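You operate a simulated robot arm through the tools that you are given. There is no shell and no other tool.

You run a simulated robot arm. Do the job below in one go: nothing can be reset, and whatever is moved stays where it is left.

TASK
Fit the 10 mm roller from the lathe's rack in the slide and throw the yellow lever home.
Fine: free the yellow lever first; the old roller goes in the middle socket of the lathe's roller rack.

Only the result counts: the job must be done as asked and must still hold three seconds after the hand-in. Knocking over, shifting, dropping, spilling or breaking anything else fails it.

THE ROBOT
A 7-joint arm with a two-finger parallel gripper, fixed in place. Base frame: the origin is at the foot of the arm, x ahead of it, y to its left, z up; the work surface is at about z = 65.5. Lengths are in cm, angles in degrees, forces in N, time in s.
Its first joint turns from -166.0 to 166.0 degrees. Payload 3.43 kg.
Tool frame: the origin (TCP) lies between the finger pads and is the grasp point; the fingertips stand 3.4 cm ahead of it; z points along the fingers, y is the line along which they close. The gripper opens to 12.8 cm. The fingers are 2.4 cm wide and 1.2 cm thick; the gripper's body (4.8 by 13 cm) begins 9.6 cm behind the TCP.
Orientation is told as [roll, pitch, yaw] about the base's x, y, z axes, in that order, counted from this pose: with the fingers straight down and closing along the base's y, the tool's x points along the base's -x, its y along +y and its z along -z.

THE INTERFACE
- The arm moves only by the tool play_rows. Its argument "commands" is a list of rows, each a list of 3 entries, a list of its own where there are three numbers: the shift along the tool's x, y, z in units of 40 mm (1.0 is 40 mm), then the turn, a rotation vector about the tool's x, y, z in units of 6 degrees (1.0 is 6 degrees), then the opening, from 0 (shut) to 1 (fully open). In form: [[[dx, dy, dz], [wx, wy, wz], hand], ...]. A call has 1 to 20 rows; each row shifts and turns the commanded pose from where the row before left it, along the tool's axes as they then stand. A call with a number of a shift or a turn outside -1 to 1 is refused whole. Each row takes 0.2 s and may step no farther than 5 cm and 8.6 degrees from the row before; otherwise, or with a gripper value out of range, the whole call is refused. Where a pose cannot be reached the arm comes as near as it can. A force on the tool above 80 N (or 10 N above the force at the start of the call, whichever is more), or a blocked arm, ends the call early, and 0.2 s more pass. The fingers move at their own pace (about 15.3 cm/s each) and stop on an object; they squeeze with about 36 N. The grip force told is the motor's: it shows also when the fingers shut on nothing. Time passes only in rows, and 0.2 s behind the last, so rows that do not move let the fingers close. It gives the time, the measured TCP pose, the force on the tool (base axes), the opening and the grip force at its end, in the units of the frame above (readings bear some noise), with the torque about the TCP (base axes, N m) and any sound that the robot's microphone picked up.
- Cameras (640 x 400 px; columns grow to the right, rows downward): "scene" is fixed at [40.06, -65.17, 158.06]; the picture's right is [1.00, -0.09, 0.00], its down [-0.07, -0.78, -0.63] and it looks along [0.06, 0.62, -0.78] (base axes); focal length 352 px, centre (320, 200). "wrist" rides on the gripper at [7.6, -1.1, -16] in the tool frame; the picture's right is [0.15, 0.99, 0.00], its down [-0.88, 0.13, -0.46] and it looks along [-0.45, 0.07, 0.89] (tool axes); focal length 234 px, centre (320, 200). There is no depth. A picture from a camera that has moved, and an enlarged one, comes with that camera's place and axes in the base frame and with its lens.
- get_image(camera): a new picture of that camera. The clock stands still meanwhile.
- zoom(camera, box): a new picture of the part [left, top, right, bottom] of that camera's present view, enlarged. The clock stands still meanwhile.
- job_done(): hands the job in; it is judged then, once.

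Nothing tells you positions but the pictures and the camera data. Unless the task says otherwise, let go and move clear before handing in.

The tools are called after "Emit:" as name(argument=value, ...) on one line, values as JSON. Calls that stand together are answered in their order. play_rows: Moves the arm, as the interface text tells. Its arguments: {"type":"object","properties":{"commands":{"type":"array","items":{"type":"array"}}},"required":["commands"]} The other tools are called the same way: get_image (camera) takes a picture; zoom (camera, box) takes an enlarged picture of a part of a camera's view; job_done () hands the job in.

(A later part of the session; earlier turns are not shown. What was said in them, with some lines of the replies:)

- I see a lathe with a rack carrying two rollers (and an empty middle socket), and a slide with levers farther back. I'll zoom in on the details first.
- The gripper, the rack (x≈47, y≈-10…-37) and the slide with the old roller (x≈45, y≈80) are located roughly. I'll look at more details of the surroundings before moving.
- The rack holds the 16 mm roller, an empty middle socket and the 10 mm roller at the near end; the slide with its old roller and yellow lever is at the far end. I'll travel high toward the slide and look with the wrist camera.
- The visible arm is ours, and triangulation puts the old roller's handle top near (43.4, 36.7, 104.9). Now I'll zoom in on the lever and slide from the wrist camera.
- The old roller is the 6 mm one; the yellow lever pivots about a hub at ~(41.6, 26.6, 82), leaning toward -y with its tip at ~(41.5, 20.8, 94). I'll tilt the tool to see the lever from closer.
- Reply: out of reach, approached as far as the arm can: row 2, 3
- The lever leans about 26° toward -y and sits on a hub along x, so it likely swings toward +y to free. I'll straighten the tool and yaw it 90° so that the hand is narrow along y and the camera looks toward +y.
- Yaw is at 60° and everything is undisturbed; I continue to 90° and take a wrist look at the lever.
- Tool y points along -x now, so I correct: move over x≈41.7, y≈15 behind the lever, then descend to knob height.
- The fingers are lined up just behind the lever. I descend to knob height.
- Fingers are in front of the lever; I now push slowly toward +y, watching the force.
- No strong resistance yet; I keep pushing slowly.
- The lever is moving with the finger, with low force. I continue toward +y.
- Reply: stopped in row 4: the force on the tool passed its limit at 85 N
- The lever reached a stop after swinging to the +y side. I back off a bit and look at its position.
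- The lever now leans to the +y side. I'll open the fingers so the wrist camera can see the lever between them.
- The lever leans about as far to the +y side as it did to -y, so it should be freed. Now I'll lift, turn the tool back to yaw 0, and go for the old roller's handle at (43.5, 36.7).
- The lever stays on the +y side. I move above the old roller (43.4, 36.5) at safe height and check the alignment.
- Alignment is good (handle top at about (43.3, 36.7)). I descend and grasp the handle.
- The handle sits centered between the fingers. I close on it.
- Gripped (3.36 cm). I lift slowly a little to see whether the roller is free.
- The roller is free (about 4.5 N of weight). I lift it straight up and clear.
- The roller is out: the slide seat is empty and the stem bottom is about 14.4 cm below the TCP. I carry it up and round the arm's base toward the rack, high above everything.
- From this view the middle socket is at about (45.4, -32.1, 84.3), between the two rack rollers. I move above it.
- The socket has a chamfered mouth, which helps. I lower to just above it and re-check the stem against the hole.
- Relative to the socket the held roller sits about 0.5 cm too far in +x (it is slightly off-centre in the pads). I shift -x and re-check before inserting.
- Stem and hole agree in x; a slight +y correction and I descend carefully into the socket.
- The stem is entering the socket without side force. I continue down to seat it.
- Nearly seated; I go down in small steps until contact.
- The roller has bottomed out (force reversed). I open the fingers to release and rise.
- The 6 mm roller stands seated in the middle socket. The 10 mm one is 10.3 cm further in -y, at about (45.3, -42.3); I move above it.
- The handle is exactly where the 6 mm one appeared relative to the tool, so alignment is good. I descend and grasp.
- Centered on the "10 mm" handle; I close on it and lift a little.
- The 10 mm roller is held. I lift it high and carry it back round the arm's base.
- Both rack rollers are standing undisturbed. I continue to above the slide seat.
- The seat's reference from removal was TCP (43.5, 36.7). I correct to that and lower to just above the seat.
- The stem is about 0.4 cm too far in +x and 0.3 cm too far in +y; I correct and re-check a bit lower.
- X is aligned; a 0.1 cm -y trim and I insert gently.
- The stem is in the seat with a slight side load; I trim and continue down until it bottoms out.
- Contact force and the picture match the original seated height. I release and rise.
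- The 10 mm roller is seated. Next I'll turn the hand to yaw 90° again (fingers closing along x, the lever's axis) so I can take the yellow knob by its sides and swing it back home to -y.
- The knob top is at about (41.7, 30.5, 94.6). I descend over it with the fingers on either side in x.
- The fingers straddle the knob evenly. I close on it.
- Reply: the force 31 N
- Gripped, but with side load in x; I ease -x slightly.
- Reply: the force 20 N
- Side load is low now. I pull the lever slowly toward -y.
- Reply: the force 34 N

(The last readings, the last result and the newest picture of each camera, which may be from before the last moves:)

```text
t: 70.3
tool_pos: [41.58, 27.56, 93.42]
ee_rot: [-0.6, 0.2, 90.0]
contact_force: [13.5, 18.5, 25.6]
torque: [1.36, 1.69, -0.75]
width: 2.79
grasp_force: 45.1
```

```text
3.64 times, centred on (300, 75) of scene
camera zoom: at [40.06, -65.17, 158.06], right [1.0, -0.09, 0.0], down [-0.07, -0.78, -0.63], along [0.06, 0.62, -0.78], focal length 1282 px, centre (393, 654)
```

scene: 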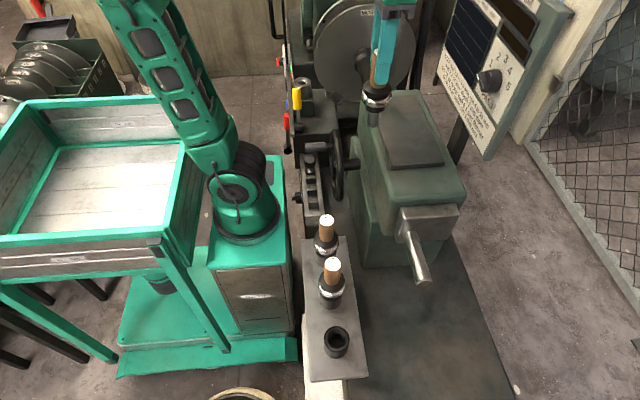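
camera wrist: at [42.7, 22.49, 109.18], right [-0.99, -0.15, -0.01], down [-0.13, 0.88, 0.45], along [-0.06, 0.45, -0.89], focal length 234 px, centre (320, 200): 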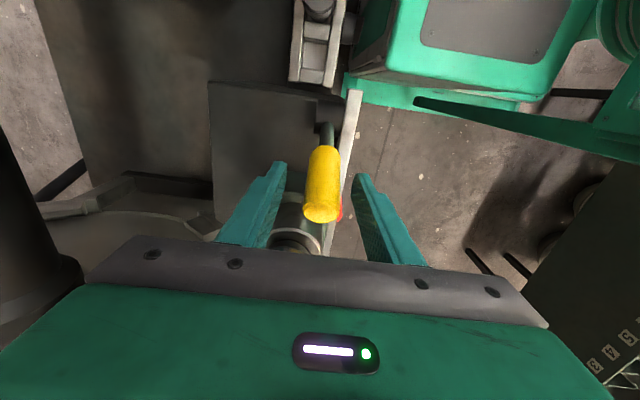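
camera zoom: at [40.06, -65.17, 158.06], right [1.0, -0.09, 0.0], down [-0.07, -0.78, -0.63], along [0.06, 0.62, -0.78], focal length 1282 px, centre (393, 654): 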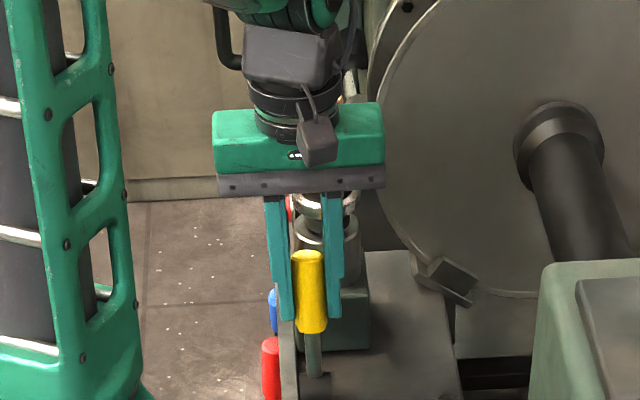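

The lever follows. I relieve the vertical load by rising with the arc and continue.

Emit:
play_rows(commands=[[[0.05, 0, -0.1], [0, 0, 0], 0], [[0.15, 0, -0.03], [0, 0, 0], 0], [[0.15, 0, 0], [0, 0, 0], 0], [[0.15, 0, 0], [0, 0, 0], 0], [[0, 0, 0], [0, 0, 0], 0]])

Emit:
zoom(camera="scene", box=[250, 20, 350, 130])

```text
t: 71.5
tool_pos: [41.6, 25.52, 93.81]
ee_rot: [-0.6, 0.0, 90.1]
contact_force: [25.8, 15.4, 5.3]
torque: [1.48, 1.31, -0.58]
width: 2.77
grasp_force: 45.5
```

```text
3.64 times, centred on (300, 75) of scene
camera zoom: at [40.06, -65.17, 158.06], right [1.0, -0.09, 0.0], down [-0.07, -0.78, -0.63], along [0.06, 0.62, -0.78], focal length 1282 px, centre (393, 654)
```

zoom: 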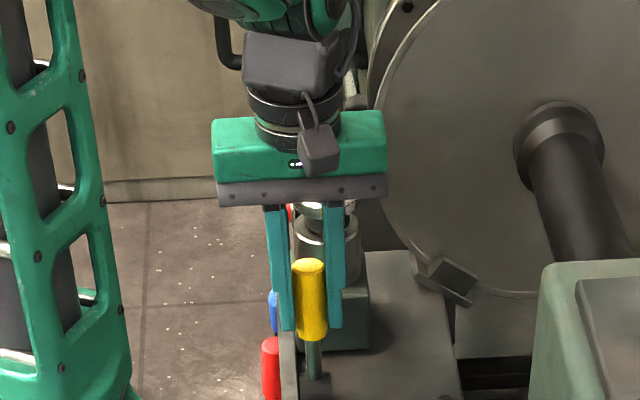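

It is past vertical. I continue toward the -y stop, watching the force.

Emit:
play_rows(commands=[[[0.12, -0.04, 0], [0, 0, 0], 0], [[0.15, 0, 0.01], [0, 0, 0], 0], [[0.15, 0, 0.02], [0, 0, 0], 0], [[0.1, 0, 0.03], [0, 0, 0], 0], [[0, 0, 0], [0, 0, 0], 0]])

Emit:
zoom(camera="scene", box=[250, 20, 350, 130])

```text
t: 72.7
tool_pos: [41.49, 23.36, 93.57]
ee_rot: [-0.6, 0.3, 90.2]
contact_force: [9.2, 6.3, 14.5]
torque: [0.95, 0.34, -0.03]
width: 2.66
grasp_force: 44.4
```

```text
3.64 times, centred on (300, 75) of scene
camera zoom: at [40.06, -65.17, 158.06], right [1.0, -0.09, 0.0], down [-0.07, -0.78, -0.63], along [0.06, 0.62, -0.78], focal length 1282 px, centre (393, 654)
```

zoom: 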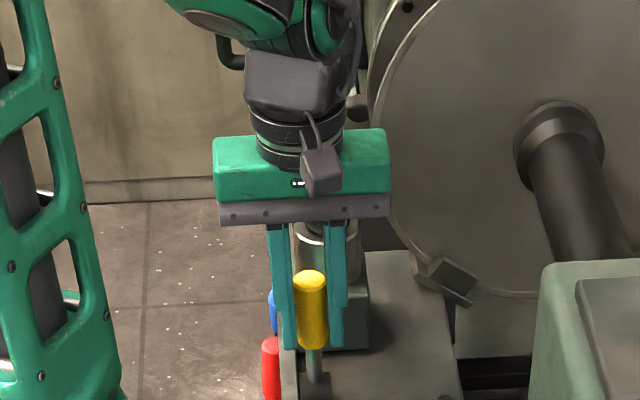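

The knob is slipping toward the edge of the pads, so I'll release, rise, and finish by pushing from the +y side with closed fingers.

Emit:
play_rows(commands=[[[0, 0, 0], [0, 0, 0], 0.3], [[0, 0, 0], [0, 0, 0], 0.45], [[0, 0, -0.7], [0, 0, 0], 0.45], [[0, 0, -0.9], [0, 0, 0], 0.45], [[0, 0, -0.4], [0, 0, 0], 0.45], [[0, 0, 0], [0, 0, 0], 0.45]])

Emit:
get_image(camera="wrist")

Emit:
zoom(camera="scene", box=[250, 20, 350, 130])

```text
t: 74.1
tool_pos: [41.48, 23.27, 101.48]
ee_rot: [-0.5, 0.2, 90.0]
contact_force: [-0.5, 1.2, 0.3]
torque: [0.06, -0.01, -0.01]
width: 5.74
grasp_force: 0.1
```

```text
taken
camera wrist: at [42.38, 15.96, 117.36], right [-0.99, -0.15, -0.01], down [-0.13, 0.88, 0.45], along [-0.06, 0.45, -0.89], focal length 234 px, centre (320, 200)
```

wrist: 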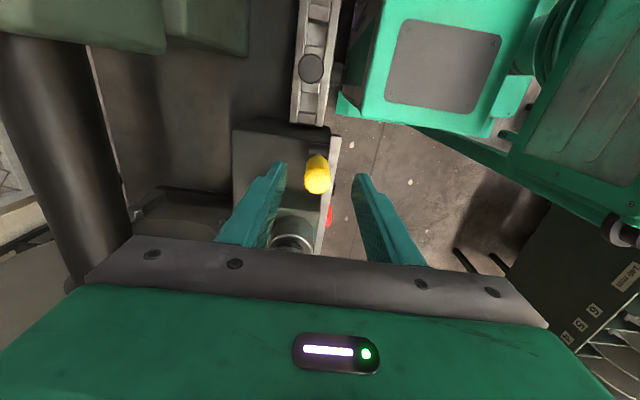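

```text
3.64 times, centred on (300, 75) of scene
camera zoom: at [40.06, -65.17, 158.06], right [1.0, -0.09, 0.0], down [-0.07, -0.78, -0.63], along [0.06, 0.62, -0.78], focal length 1282 px, centre (393, 654)
```

zoom: 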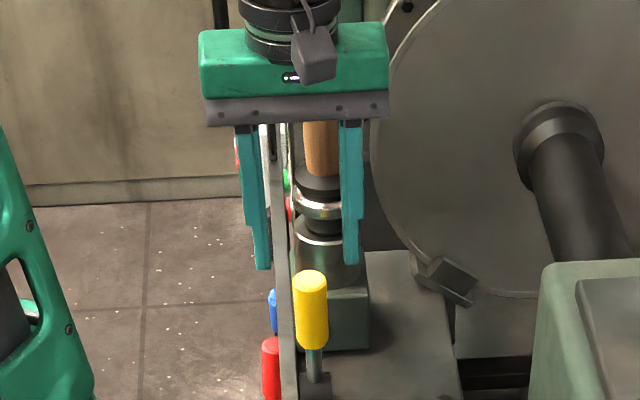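

The lever is slightly past vertical. I go over it to the +y side, close the fingers, descend and push it -y.

Emit:
play_rows(commands=[[[-0.775, 0, 0], [0, 0, 0], 0.2], [[-0.775, 0, 0], [0, 0, 0], 0], [[0, 0, 0], [0, 0, 0], 0], [[0, 0, 0.9], [0, 0, 0], 0], [[0, 0, 0.9], [0, 0, 0], 0], [[0, 0, 0], [0, 0, 0], 0]])

Emit:
get_image(camera="wrist")

Emit:
zoom(camera="scene", box=[250, 20, 350, 130])

```text
t: 75.5
tool_pos: [41.34, 29.6, 94.44]
ee_rot: [-0.5, 0.2, 90.1]
contact_force: [-0.8, 0.4, -0.6]
torque: [0.03, 0.0, -0.02]
width: 0.0
grasp_force: 32.8
```

```text
taken
camera wrist: at [42.18, 22.21, 110.23], right [-0.99, -0.15, -0.01], down [-0.14, 0.88, 0.45], along [-0.06, 0.45, -0.89], focal length 234 px, centre (320, 200)
```

wrist: 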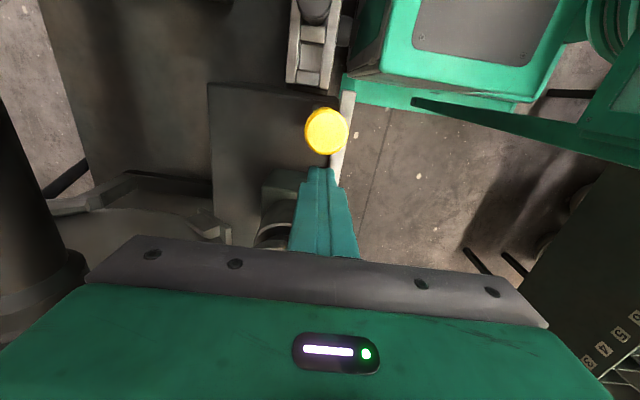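

```text
3.64 times, centred on (300, 75) of scene
camera zoom: at [40.06, -65.17, 158.06], right [1.0, -0.09, 0.0], down [-0.07, -0.78, -0.63], along [0.06, 0.62, -0.78], focal length 1282 px, centre (393, 654)
```

zoom: 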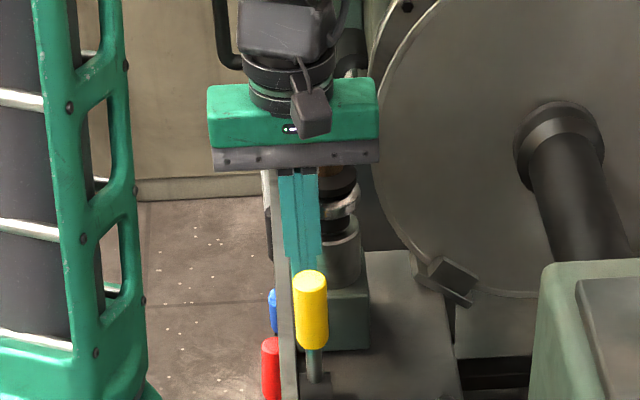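

Emit:
play_rows(commands=[[[0.2, 0, 0], [0, 0, 0], 0], [[0.2, 0, 0], [0, 0, 0], 0], [[0.15, 0, 0], [0, 0, 0], 0], [[0.15, 0, 0], [0, 0, 0], 0], [[0.15, 0, 0], [0, 0, 0], 0], [[0.15, 0, 0], [0, 0, 0], 0], [[0, 0, 0], [0, 0, 0], 0]])

Emit:
zoom(camera="scene", box=[250, 20, 350, 130])

Emit:
get_image(camera="wrist")

```text
t: 77.1
tool_pos: [41.48, 25.59, 94.4]
ee_rot: [-0.4, 0.2, 90.0]
contact_force: [-0.1, 0.1, 0.3]
torque: [0.02, 0.0, 0.01]
width: 0.0
grasp_force: 32.6
```

```text
3.64 times, centred on (300, 75) of scene
camera zoom: at [40.06, -65.17, 158.06], right [1.0, -0.09, 0.0], down [-0.07, -0.78, -0.63], along [0.06, 0.62, -0.78], focal length 1282 px, centre (393, 654)
```

zoom: 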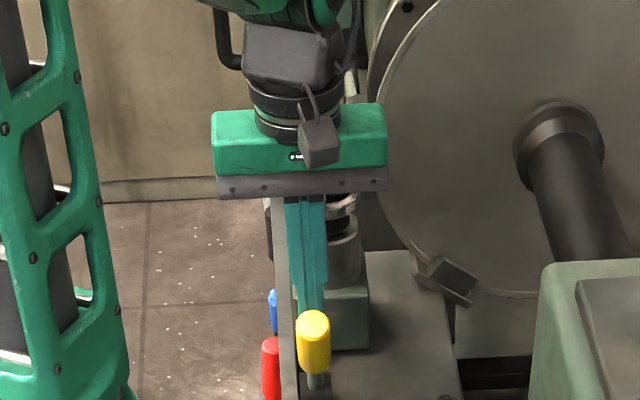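

```text
taken
camera wrist: at [42.5, 18.19, 110.27], right [-0.99, -0.15, -0.01], down [-0.13, 0.88, 0.45], along [-0.06, 0.45, -0.89], focal length 234 px, centre (320, 200)
```

wrist: 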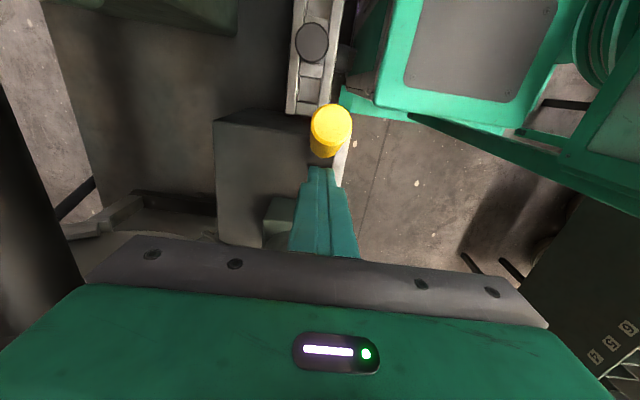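

The knob's tip is almost where it was originally; I push on in small steps to feel the home stop.

Emit:
play_rows(commands=[[[0.06, 0, 0], [0, 0, 0], 0], [[0.06, 0, 0], [0, 0, 0], 0], [[0.06, 0, 0], [0, 0, 0], 0], [[0, 0, 0], [0, 0, 0], 0]])

Emit:
zoom(camera="scene", box=[260, 90, 380, 165])

```text
t: 78.1
tool_pos: [41.45, 24.83, 94.23]
ee_rot: [-0.4, 0.1, 90.0]
contact_force: [0.0, 0.2, 0.0]
torque: [0.01, 0.01, -0.04]
width: 0.0
grasp_force: 32.3
```

```text
5.33 times, centred on (320, 128) of scene
camera zoom: at [40.06, -65.17, 158.06], right [1.0, -0.09, 0.0], down [-0.07, -0.78, -0.63], along [0.06, 0.62, -0.78], focal length 1880 px, centre (320, 587)
```

zoom: 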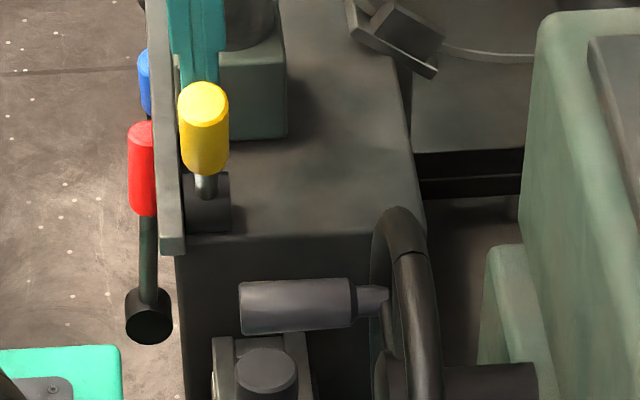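

The lever now looks identical to its original clamped position. I push a little further to confirm it's on its stop.

Emit:
play_rows(commands=[[[0.06, 0, 0], [0, 0, 0], 0], [[0.06, 0, 0], [0, 0, 0], 0], [[0, 0, 0], [0, 0, 0], 0]])

Emit:
zoom(camera="scene", box=[260, 90, 380, 165])

```text
t: 78.9
tool_pos: [41.58, 24.67, 94.48]
ee_rot: [-0.6, -0.1, 90.2]
contact_force: [-2.6, 38.6, 4.6]
torque: [1.26, 0.32, 0.07]
width: 0.01
grasp_force: 33.1
```

```text
5.33 times, centred on (320, 128) of scene
camera zoom: at [40.06, -65.17, 158.06], right [1.0, -0.09, 0.0], down [-0.07, -0.78, -0.63], along [0.06, 0.62, -0.78], focal length 1880 px, centre (320, 587)
```

zoom: 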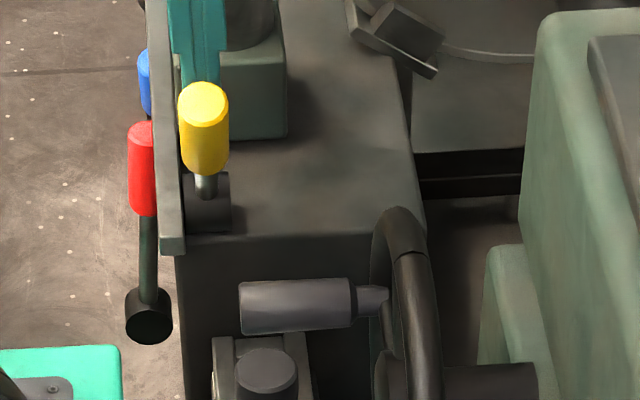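

The lever is firmly on its home stop (38 N resistance, no further motion). I back off, rise, and move clear.

Emit:
play_rows(commands=[[[-0.12, 0, 0], [0, 0, 0], 0], [[-0.2, 0, 0], [0, 0, 0], 0], [[0, 0, -0.5], [0, 0, 0], 0], [[0, 0, -0.9], [0, 0, 0], 0], [[0, 0, -0.9], [0, 0, 0], 0], [[0, 0, -0.9], [0, 0, 0], 0], [[0, 0, -0.9], [0, 0, 0], 0], [[0, 0, -0.9], [0, 0, 0], 0], [[0.5, -0.8, 0], [0, 0, 0], 0], [[0.5, -0.8, 0], [0, 0, 0], 0], [[0.5, -0.8, 0], [0, 0, 0], 0], [[0.5, -0.8, 0], [0, 0, 0], 0], [[0.5, -0.8, 0], [0, 0, 0], 0], [[0, 0, 0], [0, 0, 0], 0]])

Emit:
get_image(camera="scene")

Emit:
zoom(camera="scene", box=[250, 30, 350, 150])

Emit:
zoom(camera="scene", box=[280, 200, 400, 380])

```text
t: 81.9
tool_pos: [57.55, 15.78, 114.47]
ee_rot: [-0.5, 0.1, 90.0]
contact_force: [0.2, -0.8, -0.5]
torque: [-0.02, -0.02, 0.01]
width: 0.0
grasp_force: 32.8
```

```text
taken
```

scene: 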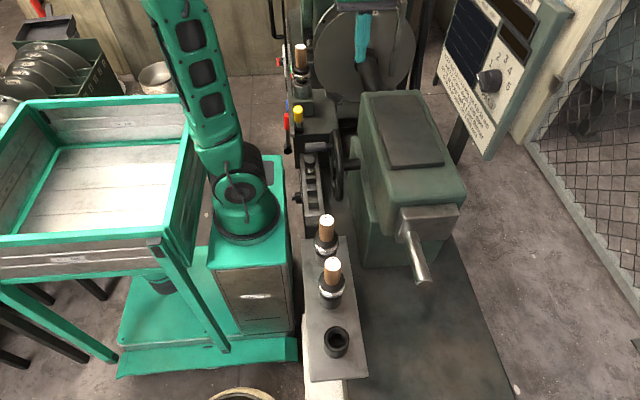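

```text
3.33 times, centred on (300, 90) of scene
camera zoom: at [40.06, -65.17, 158.06], right [1.0, -0.09, 0.0], down [-0.07, -0.78, -0.63], along [0.06, 0.62, -0.78], focal length 1175 px, centre (387, 567)
```

zoom: 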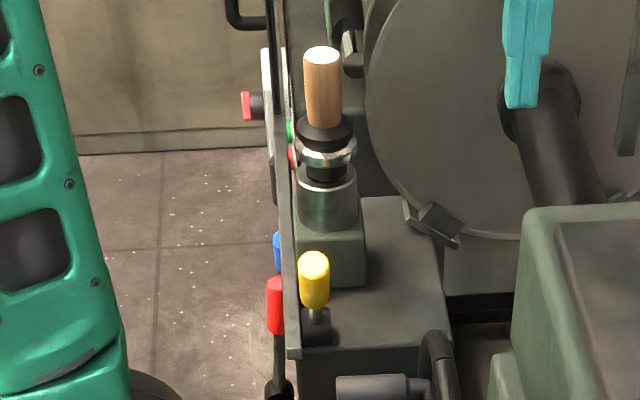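

```text
2.22 times, centred on (340, 290) of scene
camera zoom: at [40.06, -65.17, 158.06], right [1.0, -0.09, 0.0], down [-0.07, -0.78, -0.63], along [0.06, 0.62, -0.78], focal length 783 px, centre (276, 0)
```

zoom: 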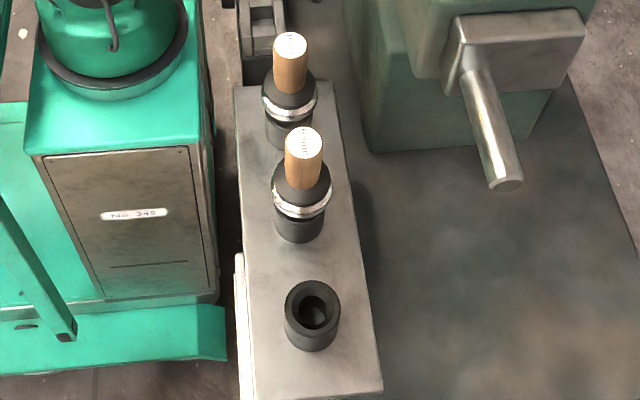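

Everything appears in place; one last check of the lever with the same crop as at the start, and of the roller's seat.

Emit:
zoom(camera="scene", box=[260, 90, 380, 165])

Emit:
zoom(camera="scene", box=[260, 30, 380, 105])

```text
5.33 times, centred on (320, 128) of scene
camera zoom: at [40.06, -65.17, 158.06], right [1.0, -0.09, 0.0], down [-0.07, -0.78, -0.63], along [0.06, 0.62, -0.78], focal length 1880 px, centre (320, 587)
```

zoom: 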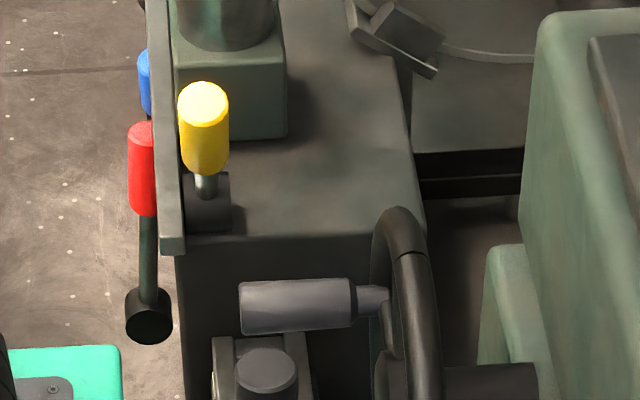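

```text
5.33 times, centred on (320, 68) of scene
camera zoom: at [40.06, -65.17, 158.06], right [1.0, -0.09, 0.0], down [-0.07, -0.78, -0.63], along [0.06, 0.62, -0.78], focal length 1880 px, centre (320, 907)
```

zoom: 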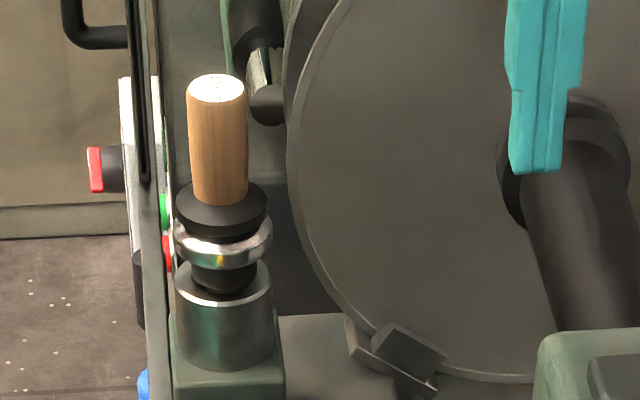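

The yellow lever is back in its starting home position. The 10 mm roller is seated in the slide at the same height as the old one, and the 6 mm roller stands in the rack's middle socket. The arm is clear, so I hand in the job.

Emit:
job_done()

```text
The job is handed in.
```

The job is done and handed in. The 10 mm roller is fitted in the slide and the yellow lever is thrown home.

- **Lever freed:** I swung the yellow lever over to its far stop, and the old roller then lifted out without resistance.
- **Old roller:** The old 6 mm roller is seated in the middle socket of the lathe's rack.
- **10 mm roller:** It is seated in the slide at the same height the old roller sat at.
- **Lever home:** The lever is back on its original stop. It held against a 38 N push and looks the same as at the start.

While freeing the lever, I hit its far stop hard enough (85 N) for the arm to halt itself. Nothing looked damaged or shifted afterwards. I let go of everything and moved the arm clear before handing in.
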